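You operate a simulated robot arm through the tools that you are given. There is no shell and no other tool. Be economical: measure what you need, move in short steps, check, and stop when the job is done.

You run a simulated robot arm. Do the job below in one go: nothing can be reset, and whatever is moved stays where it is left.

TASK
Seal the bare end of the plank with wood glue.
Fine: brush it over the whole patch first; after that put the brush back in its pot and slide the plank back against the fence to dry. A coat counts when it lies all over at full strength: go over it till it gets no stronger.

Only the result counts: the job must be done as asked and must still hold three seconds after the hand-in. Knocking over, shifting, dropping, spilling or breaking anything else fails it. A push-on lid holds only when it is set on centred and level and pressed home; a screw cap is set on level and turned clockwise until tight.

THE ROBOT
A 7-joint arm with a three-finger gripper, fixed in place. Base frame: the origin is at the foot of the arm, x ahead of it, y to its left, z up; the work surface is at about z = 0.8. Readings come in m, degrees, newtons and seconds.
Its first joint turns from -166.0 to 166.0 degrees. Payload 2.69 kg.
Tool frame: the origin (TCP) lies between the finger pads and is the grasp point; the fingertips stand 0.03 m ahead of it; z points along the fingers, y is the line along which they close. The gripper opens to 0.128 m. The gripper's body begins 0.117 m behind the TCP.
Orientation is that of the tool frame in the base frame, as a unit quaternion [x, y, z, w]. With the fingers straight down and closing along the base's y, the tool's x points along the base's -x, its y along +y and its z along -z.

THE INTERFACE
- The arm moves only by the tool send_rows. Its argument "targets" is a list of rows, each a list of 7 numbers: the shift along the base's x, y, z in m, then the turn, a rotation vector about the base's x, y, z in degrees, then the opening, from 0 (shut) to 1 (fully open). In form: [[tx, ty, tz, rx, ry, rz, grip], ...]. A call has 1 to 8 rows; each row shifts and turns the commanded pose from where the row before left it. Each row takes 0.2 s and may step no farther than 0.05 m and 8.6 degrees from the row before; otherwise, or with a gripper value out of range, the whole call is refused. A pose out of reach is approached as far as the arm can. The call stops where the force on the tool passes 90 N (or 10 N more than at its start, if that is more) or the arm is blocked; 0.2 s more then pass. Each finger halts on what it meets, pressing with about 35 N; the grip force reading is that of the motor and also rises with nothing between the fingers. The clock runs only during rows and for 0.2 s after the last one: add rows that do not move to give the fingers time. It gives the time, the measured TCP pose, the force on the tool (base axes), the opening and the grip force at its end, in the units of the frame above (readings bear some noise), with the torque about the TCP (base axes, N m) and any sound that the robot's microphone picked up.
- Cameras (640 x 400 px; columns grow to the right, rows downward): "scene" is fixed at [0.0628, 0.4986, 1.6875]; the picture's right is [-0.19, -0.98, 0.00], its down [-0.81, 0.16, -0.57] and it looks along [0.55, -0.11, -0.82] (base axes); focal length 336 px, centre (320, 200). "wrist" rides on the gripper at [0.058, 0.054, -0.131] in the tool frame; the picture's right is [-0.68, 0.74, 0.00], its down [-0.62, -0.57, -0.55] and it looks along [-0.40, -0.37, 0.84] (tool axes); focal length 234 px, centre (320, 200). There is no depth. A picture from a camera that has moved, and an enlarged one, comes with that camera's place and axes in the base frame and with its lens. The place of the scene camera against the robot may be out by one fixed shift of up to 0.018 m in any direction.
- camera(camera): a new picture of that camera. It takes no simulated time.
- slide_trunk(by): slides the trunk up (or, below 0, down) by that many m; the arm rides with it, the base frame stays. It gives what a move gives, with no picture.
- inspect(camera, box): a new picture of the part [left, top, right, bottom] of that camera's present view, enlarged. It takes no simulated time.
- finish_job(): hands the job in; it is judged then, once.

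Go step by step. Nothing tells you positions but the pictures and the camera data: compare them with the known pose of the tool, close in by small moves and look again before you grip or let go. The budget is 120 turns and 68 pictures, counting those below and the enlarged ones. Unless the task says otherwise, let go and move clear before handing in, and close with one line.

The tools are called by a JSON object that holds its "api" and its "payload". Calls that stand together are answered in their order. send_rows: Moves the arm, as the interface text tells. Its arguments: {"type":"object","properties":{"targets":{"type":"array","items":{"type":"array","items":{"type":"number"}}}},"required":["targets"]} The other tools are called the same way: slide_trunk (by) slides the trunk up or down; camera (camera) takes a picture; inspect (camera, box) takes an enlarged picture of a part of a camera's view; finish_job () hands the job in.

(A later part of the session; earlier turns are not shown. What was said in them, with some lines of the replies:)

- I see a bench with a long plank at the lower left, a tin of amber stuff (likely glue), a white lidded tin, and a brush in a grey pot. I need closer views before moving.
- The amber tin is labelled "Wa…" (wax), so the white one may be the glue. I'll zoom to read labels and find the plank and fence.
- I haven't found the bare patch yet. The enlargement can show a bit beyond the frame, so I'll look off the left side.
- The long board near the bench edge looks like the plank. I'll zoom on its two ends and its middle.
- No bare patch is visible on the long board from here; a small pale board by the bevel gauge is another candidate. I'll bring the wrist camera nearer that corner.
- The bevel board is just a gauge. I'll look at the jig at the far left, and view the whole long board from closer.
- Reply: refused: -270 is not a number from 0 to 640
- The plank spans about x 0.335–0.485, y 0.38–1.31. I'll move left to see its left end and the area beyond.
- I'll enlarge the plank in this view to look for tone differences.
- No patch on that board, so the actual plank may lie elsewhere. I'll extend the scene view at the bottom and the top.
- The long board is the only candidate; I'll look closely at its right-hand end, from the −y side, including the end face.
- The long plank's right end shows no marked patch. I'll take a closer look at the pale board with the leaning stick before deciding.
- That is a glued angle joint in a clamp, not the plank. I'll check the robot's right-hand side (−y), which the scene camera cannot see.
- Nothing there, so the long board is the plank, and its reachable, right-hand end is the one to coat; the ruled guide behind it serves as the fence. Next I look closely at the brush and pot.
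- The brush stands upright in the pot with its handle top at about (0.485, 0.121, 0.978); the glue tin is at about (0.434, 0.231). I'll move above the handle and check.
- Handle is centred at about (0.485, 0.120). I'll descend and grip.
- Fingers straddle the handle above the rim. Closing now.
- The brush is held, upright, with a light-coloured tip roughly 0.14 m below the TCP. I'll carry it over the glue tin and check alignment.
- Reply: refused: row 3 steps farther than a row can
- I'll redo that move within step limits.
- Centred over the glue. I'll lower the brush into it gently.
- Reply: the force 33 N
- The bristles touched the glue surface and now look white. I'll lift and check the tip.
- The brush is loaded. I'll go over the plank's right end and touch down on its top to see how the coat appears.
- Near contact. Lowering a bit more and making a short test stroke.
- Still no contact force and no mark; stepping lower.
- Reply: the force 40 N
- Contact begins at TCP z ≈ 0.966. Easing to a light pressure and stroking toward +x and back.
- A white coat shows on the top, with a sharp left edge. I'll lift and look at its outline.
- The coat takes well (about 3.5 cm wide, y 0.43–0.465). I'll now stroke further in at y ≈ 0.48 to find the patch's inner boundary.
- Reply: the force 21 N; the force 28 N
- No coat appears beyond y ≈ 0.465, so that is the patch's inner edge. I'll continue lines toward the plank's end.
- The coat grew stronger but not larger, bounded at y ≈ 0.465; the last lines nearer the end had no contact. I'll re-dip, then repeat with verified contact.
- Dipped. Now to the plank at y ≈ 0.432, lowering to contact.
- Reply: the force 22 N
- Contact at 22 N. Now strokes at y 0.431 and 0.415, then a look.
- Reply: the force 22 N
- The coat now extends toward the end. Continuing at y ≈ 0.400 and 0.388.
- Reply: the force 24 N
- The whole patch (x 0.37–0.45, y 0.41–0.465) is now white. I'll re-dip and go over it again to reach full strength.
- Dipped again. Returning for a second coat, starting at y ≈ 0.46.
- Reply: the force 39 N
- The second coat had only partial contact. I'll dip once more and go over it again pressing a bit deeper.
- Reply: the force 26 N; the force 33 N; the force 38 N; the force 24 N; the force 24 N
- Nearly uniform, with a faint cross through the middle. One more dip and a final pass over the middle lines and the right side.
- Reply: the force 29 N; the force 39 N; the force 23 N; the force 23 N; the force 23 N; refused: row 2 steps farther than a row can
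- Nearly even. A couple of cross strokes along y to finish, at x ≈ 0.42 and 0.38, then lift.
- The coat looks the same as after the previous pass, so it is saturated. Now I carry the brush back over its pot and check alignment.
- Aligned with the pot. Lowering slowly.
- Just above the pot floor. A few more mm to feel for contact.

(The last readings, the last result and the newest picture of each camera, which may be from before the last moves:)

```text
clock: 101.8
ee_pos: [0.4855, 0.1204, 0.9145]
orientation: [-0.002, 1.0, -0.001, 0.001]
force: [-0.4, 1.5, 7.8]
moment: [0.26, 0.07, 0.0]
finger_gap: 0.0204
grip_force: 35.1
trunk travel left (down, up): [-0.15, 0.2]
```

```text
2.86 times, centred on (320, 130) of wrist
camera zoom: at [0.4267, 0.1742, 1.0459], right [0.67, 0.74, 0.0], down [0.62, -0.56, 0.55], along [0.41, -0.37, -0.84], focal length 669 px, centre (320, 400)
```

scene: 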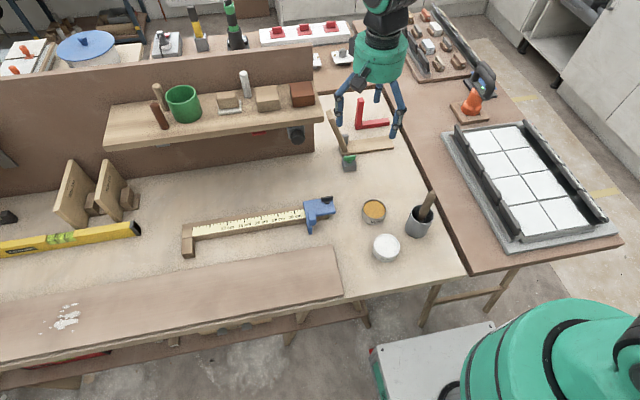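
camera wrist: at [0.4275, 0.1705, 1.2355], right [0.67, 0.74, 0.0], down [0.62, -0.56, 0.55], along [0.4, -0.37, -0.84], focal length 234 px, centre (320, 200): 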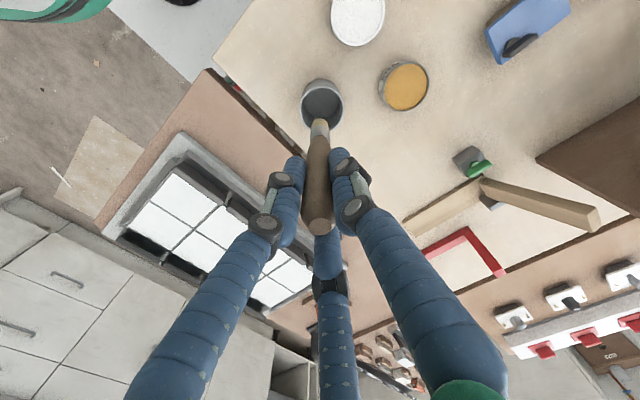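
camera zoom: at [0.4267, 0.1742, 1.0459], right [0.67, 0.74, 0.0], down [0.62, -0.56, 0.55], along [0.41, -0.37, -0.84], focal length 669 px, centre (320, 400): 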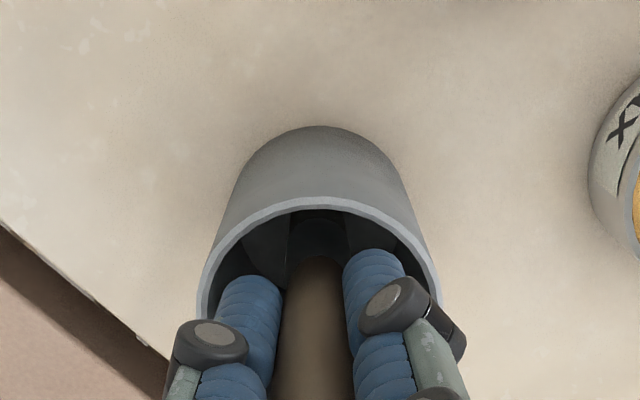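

The brush is touching the floor. Opening slightly, then lifting straight up.

{"api": "send_rows", "payload": {"targets": [[0, 0, 0, 0, 0, 0, 0.22], [0, 0, 0, 0, 0, 0, 0.3], [0, 0, 0, 0, 0, 0, 0.3], [0, 0, 0.015, 0, 0, 0, 0.3], [0, 0, 0.025, 0, 0, 0, 0.5], [0, 0, 0.04, 0, 0, 0, 0.7], [0, 0, 0.04, 0, 0, 0, 0.8], [0, 0, 0.03, 0, 0, 0, 0.8]]}}

{"api": "inspect", "payload": {"camera": "scene", "box": [348, 160, 476, 270]}}

```text
clock: 103.6
ee_pos: [0.4831, 0.118, 1.0635]
orientation: [-0.002, 1.0, 0.0, 0.0]
force: [-0.1, -0.9, -1.1]
moment: [0.01, 0.01, -0.01]
finger_gap: 0.1025
grip_force: 0.1
trunk travel left (down, up): [-0.15, 0.2]
```

```text
3.64 times, centred on (412, 215) of scene
camera zoom: at [0.0628, 0.4986, 1.6875], right [-0.19, -0.98, 0.0], down [-0.81, 0.16, -0.57], along [0.55, -0.11, -0.82], focal length 1222 px, centre (-14, 146)
```

zoom: 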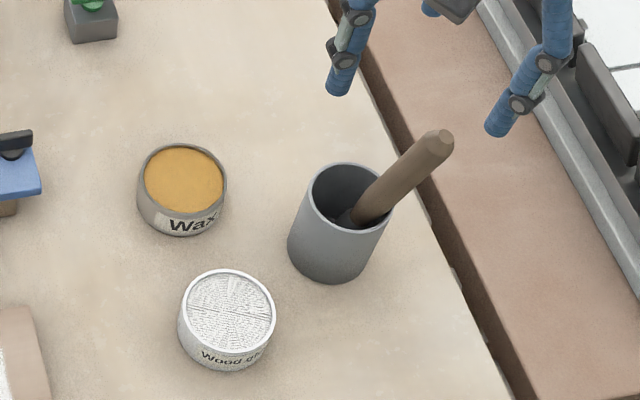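

The brush is back in its pot. Next is the plank: I'll close the fingers, go round to the middle of its front edge (y ≈ 0.845), and view the gap to the ruled fence.

{"api": "send_rows", "payload": {"targets": [[0, 0, 0.045, 0, 0, 0, 0.8], [-0.04, 0.03, 0, 0, 0, 0, 0.4], [-0.04, 0.03, 0, 0, 0, 0, 0], [-0.04, 0.03, 0, 0, 0, 0, 0], [-0.04, 0.03, 0, 0, 0, 0, 0], [-0.03, 0.04, 0, 0, 0, 0, 0], [-0.023, 0.04, 0, 0, 0, 0, 0], [0, 0.049, 0, 0, 0, 0, 0]]}}

{"api": "send_rows", "payload": {"targets": [[0, 0.049, 0, 0, 0, 0, 0], [0, 0.049, 0, 0, 0, 0, 0], [0, 0.049, 0, 0, 0, 0, 0], [0, 0.049, 0, 0, 0, 0, 0], [0, 0.049, 0, 0, 0, 0, 0], [0, 0.049, 0, 0, 0, 0, 0], [0, 0.049, 0, 0, 0, 0, 0], [0, 0.049, 0, 0, 0, 0, 0]]}}

{"api": "send_rows", "payload": {"targets": [[0, 0.04, 0, 0, 0, 0, 0], [0, 0.04, -0.02, 0, 0, 0, 0], [0, 0.007, -0.04, 0, 0, 0, 0]]}}

{"api": "camera", "payload": {"camera": "wrist"}}

```text
clock: 105.4
ee_pos: [0.2701, 0.368, 1.1069]
orientation: [-0.002, 1.0, 0.0, 0.0]
force: [0.3, -1.0, 0.6]
moment: [0.06, -0.05, 0.0]
finger_gap: 0.002
grip_force: 32.1
trunk travel left (down, up): [-0.15, 0.2]
```

```text
clock: 107.2
ee_pos: [0.2705, 0.7598, 1.1079]
orientation: [-0.003, 1.0, -0.001, 0.0]
force: [0.8, -0.4, -0.6]
moment: [0.03, -0.01, -0.03]
finger_gap: 0.0018
grip_force: 31.6
trunk travel left (down, up): [-0.15, 0.2]
```

```text
clock: 108.0
ee_pos: [0.2708, 0.8493, 1.048]
orientation: [-0.002, 1.0, -0.001, -0.001]
force: [-0.4, 0.7, -0.5]
moment: [-0.08, 0.01, 0.0]
finger_gap: 0.002
grip_force: 30.7
trunk travel left (down, up): [-0.15, 0.2]
```

```text
8 pictures are left
camera wrist: at [0.2138, 0.9031, 1.1788], right [0.67, 0.74, 0.0], down [0.62, -0.56, 0.55], along [0.41, -0.37, -0.84], focal length 234 px, centre (320, 200)
```

wrist: 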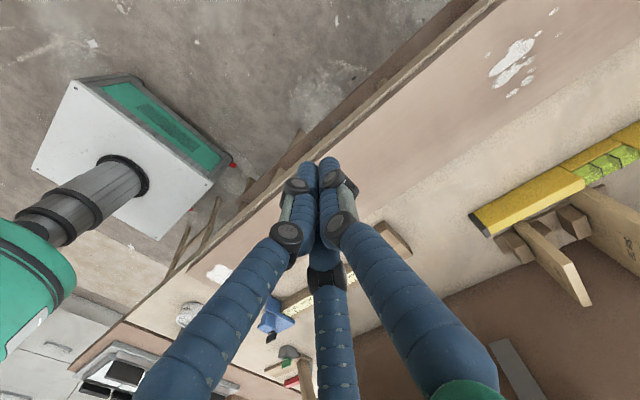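

There are 8 pictures left. I'll descend in front of the plank's front edge and advance until contact.

{"api": "send_rows", "payload": {"targets": [[0, -0.002, -0.05, 0, 0, 0, 0], [0, 0, -0.05, 0, 0, 0, 0], [0, 0, -0.05, 0, 0, 0, 0], [0, 0, -0.04, 0, 0, 0, 0], [0, 0, -0.015, 0, 0, 0, 0]]}}

{"api": "send_rows", "payload": {"targets": [[0.02, 0, 0, 0, 0, 0, 0], [0.01, 0, 0, 0, 0, 0, 0], [0.006, 0, 0, 0, 0, 0, 0], [0.006, 0, 0, 0, 0, 0, 0]]}}

{"api": "inspect", "payload": {"camera": "scene", "box": [100, 200, 340, 350]}}

```text
clock: 109.2
ee_pos: [0.272, 0.8457, 0.8435]
orientation: [-0.002, 1.0, 0.0, 0.0]
force: [0.9, -0.7, -0.3]
moment: [-0.05, -0.01, -0.02]
finger_gap: 0.0022
grip_force: 31.9
trunk travel left (down, up): [-0.15, 0.2]
```

```text
clock: 110.2
ee_pos: [0.3132, 0.8461, 0.8427]
orientation: [-0.001, 1.0, 0.0, 0.0]
force: [-5.6, -0.5, 0.7]
moment: [-0.07, 0.11, -0.03]
finger_gap: 0.0019
grip_force: 31.3
trunk travel left (down, up): [-0.15, 0.2]
```

```text
2.67 times, centred on (220, 275) of scene
camera zoom: at [0.0628, 0.4986, 1.6875], right [-0.19, -0.98, 0.0], down [-0.81, 0.16, -0.57], along [0.55, -0.11, -0.82], focal length 896 px, centre (587, 0)
```

zoom: 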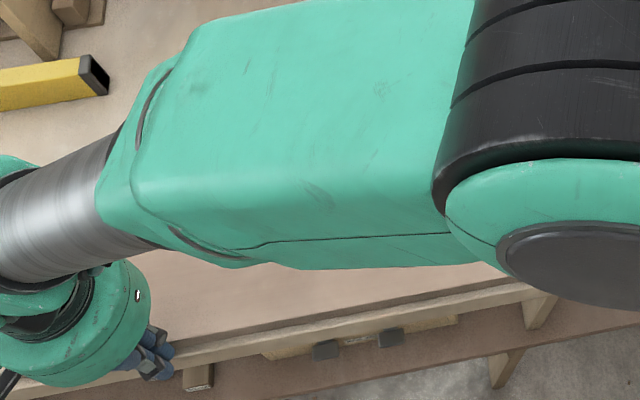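

Contact with light force at x ≈ 0.313. Pushing gently on.

{"api": "send_rows", "payload": {"targets": [[0.005, 0, 0, 0, 0, 0, 0], [0.005, 0, 0, 0, 0, 0, 0]]}}

{"api": "send_rows", "payload": {"targets": [[0.005, 0, 0, 0, 0, 0, 0], [0.005, 0, 0, 0, 0, 0, 0]]}}

```text
clock: 110.8
ee_pos: [0.3238, 0.8474, 0.8421]
orientation: [-0.002, 1.0, 0.0, 0.0]
force: [-3.7, -1.6, -4.8]
moment: [-0.05, 0.18, -0.04]
finger_gap: 0.0023
grip_force: 31.6
trunk travel left (down, up): [-0.15, 0.2]
```

```text
clock: 111.4
ee_pos: [0.334, 0.8484, 0.846]
orientation: [-0.002, 1.0, -0.001, 0.0]
force: [-4.6, -0.6, -1.0]
moment: [0.01, 0.09, 0.0]
finger_gap: 0.0022
grip_force: 31.4
trunk travel left (down, up): [-0.15, 0.2]
```

The plank slides with about 5 N. Continuing.

{"api": "send_rows", "payload": {"targets": [[0.005, 0, -0.001, 0, 0, 0, 0], [0.005, 0, 0, 0, 0, 0, 0]]}}

{"api": "send_rows", "payload": {"targets": [[0.004, 0, 0, 0, 0, 0, 0], [0.004, 0, 0, 0, 0, 0, 0]]}}

{"api": "camera", "payload": {"camera": "scene"}}

```text
clock: 112.0
ee_pos: [0.3435, 0.8474, 0.8432]
orientation: [-0.002, 1.0, 0.001, 0.0]
force: [-7.3, 0.2, 4.0]
moment: [0.03, 0.09, -0.01]
finger_gap: 0.0023
grip_force: 31.0
trunk travel left (down, up): [-0.15, 0.2]
```

```text
clock: 112.6
ee_pos: [0.3504, 0.8478, 0.8427]
orientation: [-0.001, 1.0, 0.0, 0.0]
force: [-7.7, 2.1, 1.7]
moment: [0.13, 0.12, 0.0]
finger_gap: 0.0021
grip_force: 32.0
trunk travel left (down, up): [-0.15, 0.2]
```

```text
6 pictures are left
```

scene: 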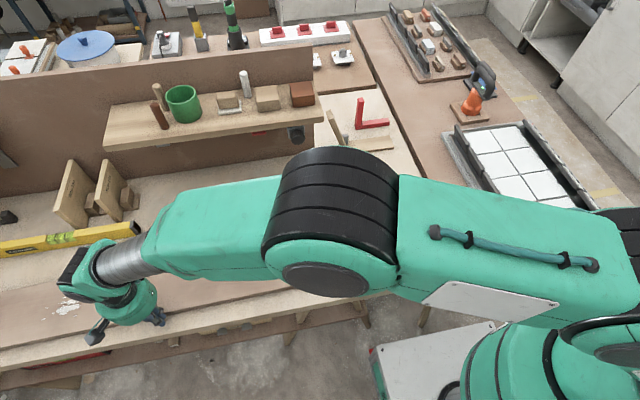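

The arm hides the gap in the scene view; checking with the wrist camera.

{"api": "inspect", "payload": {"camera": "wrist", "box": [200, 120, 440, 280]}}

```text
2.50 times, centred on (320, 200) of wrist
camera zoom: at [0.2925, 0.9014, 0.9744], right [0.67, 0.74, 0.0], down [0.62, -0.56, 0.55], along [0.41, -0.37, -0.84], focal length 585 px, centre (320, 200)
```

zoom: 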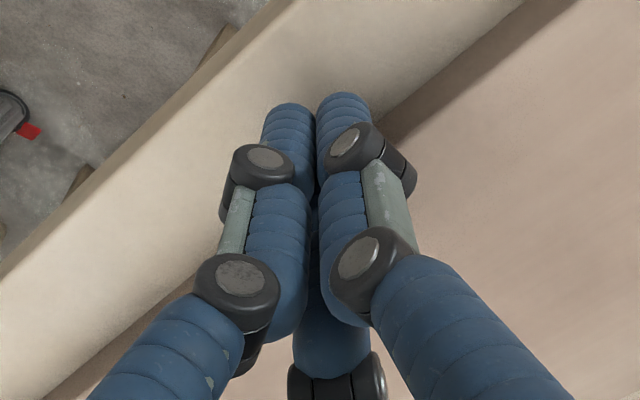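

{"api": "send_rows", "payload": {"targets": [[0.002, 0, 0, 0, 0, 0, 0], [0.002, 0, 0, 0, 0, 0, 0]]}}

{"api": "send_rows", "payload": {"targets": [[0.0015, 0, 0, 0, 0, 0, 0], [0.0015, 0, 0, 0, 0, 0, 0]]}}

```text
clock: 113.2
ee_pos: [0.3532, 0.8479, 0.8437]
orientation: [-0.002, 1.0, 0.0, -0.001]
force: [-21.8, 4.1, 3.1]
moment: [0.12, 0.35, -0.02]
finger_gap: 0.0019
grip_force: 31.6
trunk travel left (down, up): [-0.15, 0.2]
```

```text
clock: 113.8
ee_pos: [0.3538, 0.8463, 0.8425]
orientation: [-0.003, 1.0, -0.001, 0.0]
force: [-53.8, 5.0, 8.5]
moment: [0.08, 1.09, -0.14]
finger_gap: 0.0016
grip_force: 31.5
trunk travel left (down, up): [-0.15, 0.2]
```

Firm stop reached: the plank is against something solid. I'll back off, rise and look at the whole contact line.

{"api": "send_rows", "payload": {"targets": [[-0.003, 0, 0, 0, 0, 0, 0], [-0.02, 0, 0, 0, 0, 0, 0], [-0.04, 0, 0, 0, 0, 0, 0], [0, 0, 0.05, 0, 0, 0, 0], [0, 0, 0.05, 0, 0, 0, 0], [0, 0, 0.05, 0, 0, 0, 0], [0, 0, 0.05, 0, 0, 0, 0], [0, 0, 0.05, 0, 0, 0, 0]]}}

{"api": "send_rows", "payload": {"targets": [[0, -0.049, 0, 0, 0, 0, 0], [0, -0.049, 0, 0, 0, 0, 0], [0, -0.049, 0, 0, 0, 0, 0], [0, -0.049, 0, 0, 0, 0, 0], [0, -0.049, 0, 0, 0, 0, 0], [0, -0.049, 0, 0, 0, 0, 0], [0, -0.049, 0, 0, 0, 0, 0], [0, -0.049, 0, 0, 0, 0, 0]]}}

{"api": "send_rows", "payload": {"targets": [[0, -0.049, 0, 0, 0, 0, 0], [0, -0.049, 0, 0, 0, 0, 0], [0, -0.049, 0, 0, 0, 0, 0], [0, -0.049, 0, 0, 0, 0, 0], [0, -0.049, 0, 0, 0, 0, 0]]}}

{"api": "inspect", "payload": {"camera": "scene", "box": [160, 180, 352, 310]}}

```text
clock: 115.6
ee_pos: [0.2937, 0.8458, 1.0914]
orientation: [-0.002, 1.0, 0.0, 0.0]
force: [0.2, -0.5, -0.1]
moment: [0.02, -0.03, -0.01]
finger_gap: 0.002
grip_force: 31.8
trunk travel left (down, up): [-0.15, 0.2]
```

```text
clock: 117.4
ee_pos: [0.2952, 0.4572, 1.0876]
orientation: [-0.002, 1.0, 0.0, 0.0]
force: [0.2, 0.6, 0.4]
moment: [-0.08, -0.05, 0.01]
finger_gap: 0.0021
grip_force: 31.1
trunk travel left (down, up): [-0.15, 0.2]
```

```text
clock: 118.6
ee_pos: [0.2917, 0.2095, 1.0928]
orientation: [-0.001, 1.0, 0.0, 0.0]
force: [0.5, 0.2, 0.2]
moment: [-0.01, 0.0, 0.03]
finger_gap: 0.0024
grip_force: 31.2
trunk travel left (down, up): [-0.15, 0.2]
```

```text
3.08 times, centred on (256, 245) of scene
camera zoom: at [0.0628, 0.4986, 1.6875], right [-0.19, -0.98, 0.0], down [-0.81, 0.16, -0.57], along [0.55, -0.11, -0.82], focal length 1034 px, centre (517, 62)
```

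zoom: 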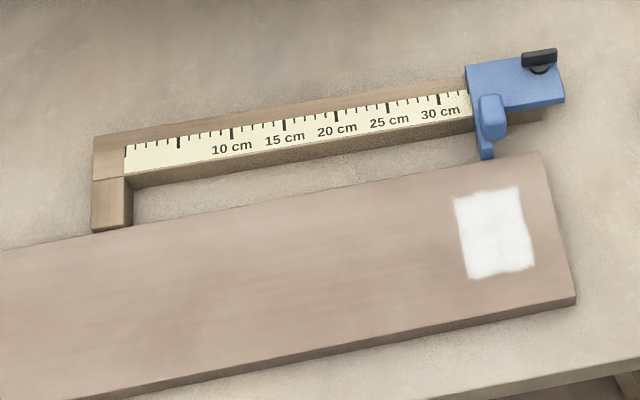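

The plank now meets the wooden leg and reaches the blue stop. I'll zoom at the blue end to check for a gap.

{"api": "inspect", "payload": {"camera": "scene", "box": [290, 205, 338, 240]}}

{"api": "inspect", "payload": {"camera": "scene", "box": [172, 225, 220, 265]}}

```text
11.43 times, centred on (314, 222) of scene
camera zoom: at [0.0628, 0.4986, 1.6875], right [-0.19, -0.98, 0.0], down [-0.81, 0.16, -0.57], along [0.55, -0.11, -0.82], focal length 3840 px, centre (389, -57)
```

zoom: 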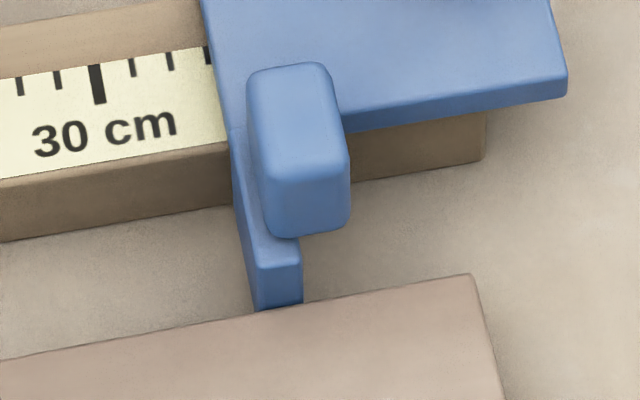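

```text
10.00 times, centred on (196, 245) of scene
camera zoom: at [0.0628, 0.4986, 1.6875], right [-0.19, -0.98, 0.0], down [-0.81, 0.16, -0.57], along [0.55, -0.11, -0.82], focal length 3360 px, centre (1560, -250)
```

zoom: 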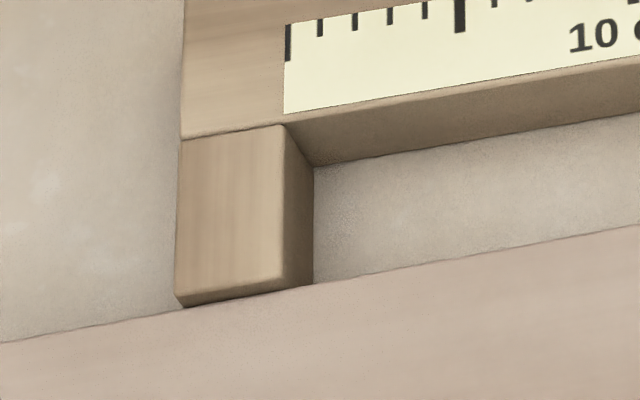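

Both ends look in contact, judging by the visible heights. To make sure at the blue end, I'll press the front edge gently near y ≈ 0.50 and watch where the force rises.

{"api": "send_rows", "payload": {"targets": [[-0.01, 0.048, 0, 0, 0, 0, 0], [-0.01, 0.048, 0, 0, 0, 0, 0], [0, 0.049, 0, 0, 0, 0, 0], [0, 0.049, 0, 0, 0, 0, 0], [0, 0.049, 0, 0, 0, 0, 0], [0, 0.047, 0, 0, 0, 0, 0], [0, 0, -0.05, 0, 0, 0, 0], [0, 0, -0.05, 0, 0, 0, 0]]}}

{"api": "send_rows", "payload": {"targets": [[0, 0, -0.05, 0, 0, 0, 0], [0, 0, -0.05, 0, 0, 0, 0], [0, 0, -0.045, 0, 0, 0, 0], [0, 0, -0.003, 0, 0, 0, 0], [0.03, 0, 0, 0, 0, 0, 0], [0.03, 0, 0, 0, 0, 0, 0], [0.014, 0, 0, 0, 0, 0, 0]]}}

{"api": "send_rows", "payload": {"targets": [[0.002, 0, 0, 0, 0, 0, 0], [0.002, 0, 0, 0, 0, 0, 0]]}}

```text
clock: 120.4
ee_pos: [0.2733, 0.4978, 0.9921]
orientation: [-0.002, 1.0, 0.0, 0.0]
force: [0.1, -0.8, 1.0]
moment: [-0.01, -0.01, -0.02]
finger_gap: 0.0022
grip_force: 31.0
trunk travel left (down, up): [-0.15, 0.2]
```

```text
clock: 122.0
ee_pos: [0.3508, 0.4989, 0.8451]
orientation: [-0.002, 1.0, -0.001, 0.0]
force: [0.4, 0.6, -0.5]
moment: [0.01, 0.02, 0.04]
finger_gap: 0.0023
grip_force: 31.4
trunk travel left (down, up): [-0.15, 0.2]
```

```text
clock: 122.6
ee_pos: [0.3532, 0.4991, 0.845]
orientation: [-0.002, 1.0, 0.0, -0.001]
force: [0.1, 0.0, -0.2]
moment: [0.04, -0.02, 0.0]
finger_gap: 0.0021
grip_force: 31.2
trunk travel left (down, up): [-0.15, 0.2]
```

{"api": "send_rows", "payload": {"targets": [[0.001, 0, 0, 0, 0, 0, 0], [0.001, 0, 0, 0, 0, 0, 0]]}}

{"api": "send_rows", "payload": {"targets": [[0.001, 0, 0, 0, 0, 0, 0], [0.001, 0, 0, 0, 0, 0, 0]]}}

```text
clock: 123.2
ee_pos: [0.3536, 0.4996, 0.8454]
orientation: [-0.001, 1.0, 0.0, 0.0]
force: [-0.4, 0.2, -0.4]
moment: [0.02, -0.01, 0.01]
finger_gap: 0.0024
grip_force: 31.0
trunk travel left (down, up): [-0.15, 0.2]
```

```text
clock: 123.8
ee_pos: [0.3584, 0.5013, 0.845]
orientation: [-0.002, 1.0, 0.0, 0.0]
force: [-0.2, -0.1, 0.3]
moment: [-0.02, -0.03, -0.01]
finger_gap: 0.0024
grip_force: 31.8
trunk travel left (down, up): [-0.15, 0.2]
```

{"api": "send_rows", "payload": {"targets": [[0.001, 0, -0.001, 0, 0, 0, 0], [0.001, 0, 0, 0, 0, 0, 0]]}}

{"api": "send_rows", "payload": {"targets": [[0.001, 0, 0, 0, 0, 0, 0], [0.001, 0, 0, 0, 0, 0, 0]]}}

{"api": "send_rows", "payload": {"targets": [[0.001, 0, 0, 0, 0, 0, 0], [0.001, 0, 0, 0, 0, 0, 0]]}}

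```text
clock: 124.4
ee_pos: [0.3583, 0.4999, 0.8455]
orientation: [-0.002, 1.0, 0.0, 0.0]
force: [-2.6, 0.5, 1.2]
moment: [-0.03, 0.05, -0.02]
finger_gap: 0.0021
grip_force: 31.4
trunk travel left (down, up): [-0.15, 0.2]
```

```text
clock: 125.0
ee_pos: [0.3586, 0.4995, 0.844]
orientation: [-0.001, 1.0, -0.001, 0.0]
force: [-31.6, 6.5, 0.9]
moment: [0.14, 0.72, -0.03]
finger_gap: 0.0018
grip_force: 31.9
trunk travel left (down, up): [-0.15, 0.2]
```

```text
clock: 125.6
ee_pos: [0.3595, 0.4989, 0.844]
orientation: [-0.003, 1.0, -0.003, 0.001]
force: [-66.4, 14.7, 6.5]
moment: [0.56, 1.42, -0.07]
finger_gap: 0.0022
grip_force: 31.7
trunk travel left (down, up): [-0.15, 0.2]
```

It is firm at once here too, so the plank lies tight against both fence contacts. Backing off and rising clear.

{"api": "send_rows", "payload": {"targets": [[-0.004, 0, 0, 0, 0, 0, 0], [-0.03, 0, 0, 0, 0, 0, 0], [-0.045, 0, 0, 0, 0, 0, 0], [0, 0, 0.05, 0, 0, 0, 0], [0, 0, 0.05, 0, 0, 0, 0], [0, 0, 0.05, 0, 0, 0, 0], [0, 0, 0.05, 0, 0, 0, 0], [0, 0, 0.05, 0, 0, 0, 0]]}}

{"api": "send_rows", "payload": {"targets": [[0, -0.049, 0.01, 0, 0, 0, 0.3], [0, -0.049, 0, 0, 0, 0, 0.3], [0, -0.049, 0, 0, 0, 0, 0.3], [0, -0.049, 0, 0, 0, 0, 0.3], [0, -0.049, 0, 0, 0, 0, 0.3], [0, -0.049, 0, 0, 0, 0, 0.3]]}}

{"api": "camera", "payload": {"camera": "scene"}}

```text
clock: 127.4
ee_pos: [0.2828, 0.4987, 1.0931]
orientation: [-0.003, 1.0, 0.0, -0.001]
force: [-0.8, 0.5, 0.0]
moment: [-0.02, 0.0, -0.02]
finger_gap: 0.0024
grip_force: 31.2
trunk travel left (down, up): [-0.15, 0.2]
```

```text
clock: 128.8
ee_pos: [0.2829, 0.2037, 1.1031]
orientation: [-0.002, 1.0, 0.0, 0.0]
force: [0.2, 0.4, 0.2]
moment: [-0.05, 0.02, -0.02]
finger_gap: 0.0385
grip_force: 0.0
trunk travel left (down, up): [-0.15, 0.2]
```

```text
1 pictures are left
```

scene: 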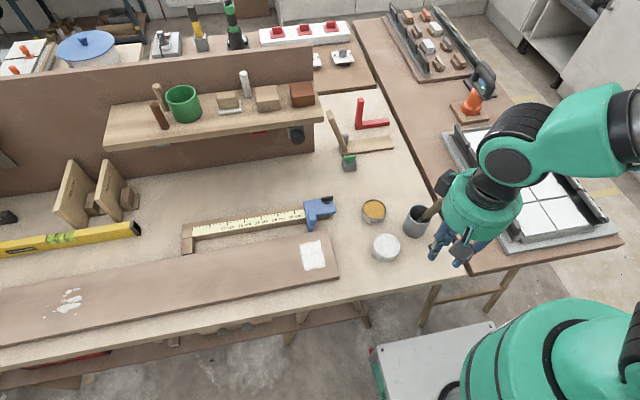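

The patch is coated, the brush is in its pot, the plank rests against the fence and everything else is where it was. Handing in.

{"api": "finish_job", "payload": {}}

```text
The job is handed in.
```

The patch at the plank's end is coated with wood glue until it got no stronger, the brush is back in its pot (now leaning rather than upright), and the plank is against what I took to be the fence, the ruled guide.
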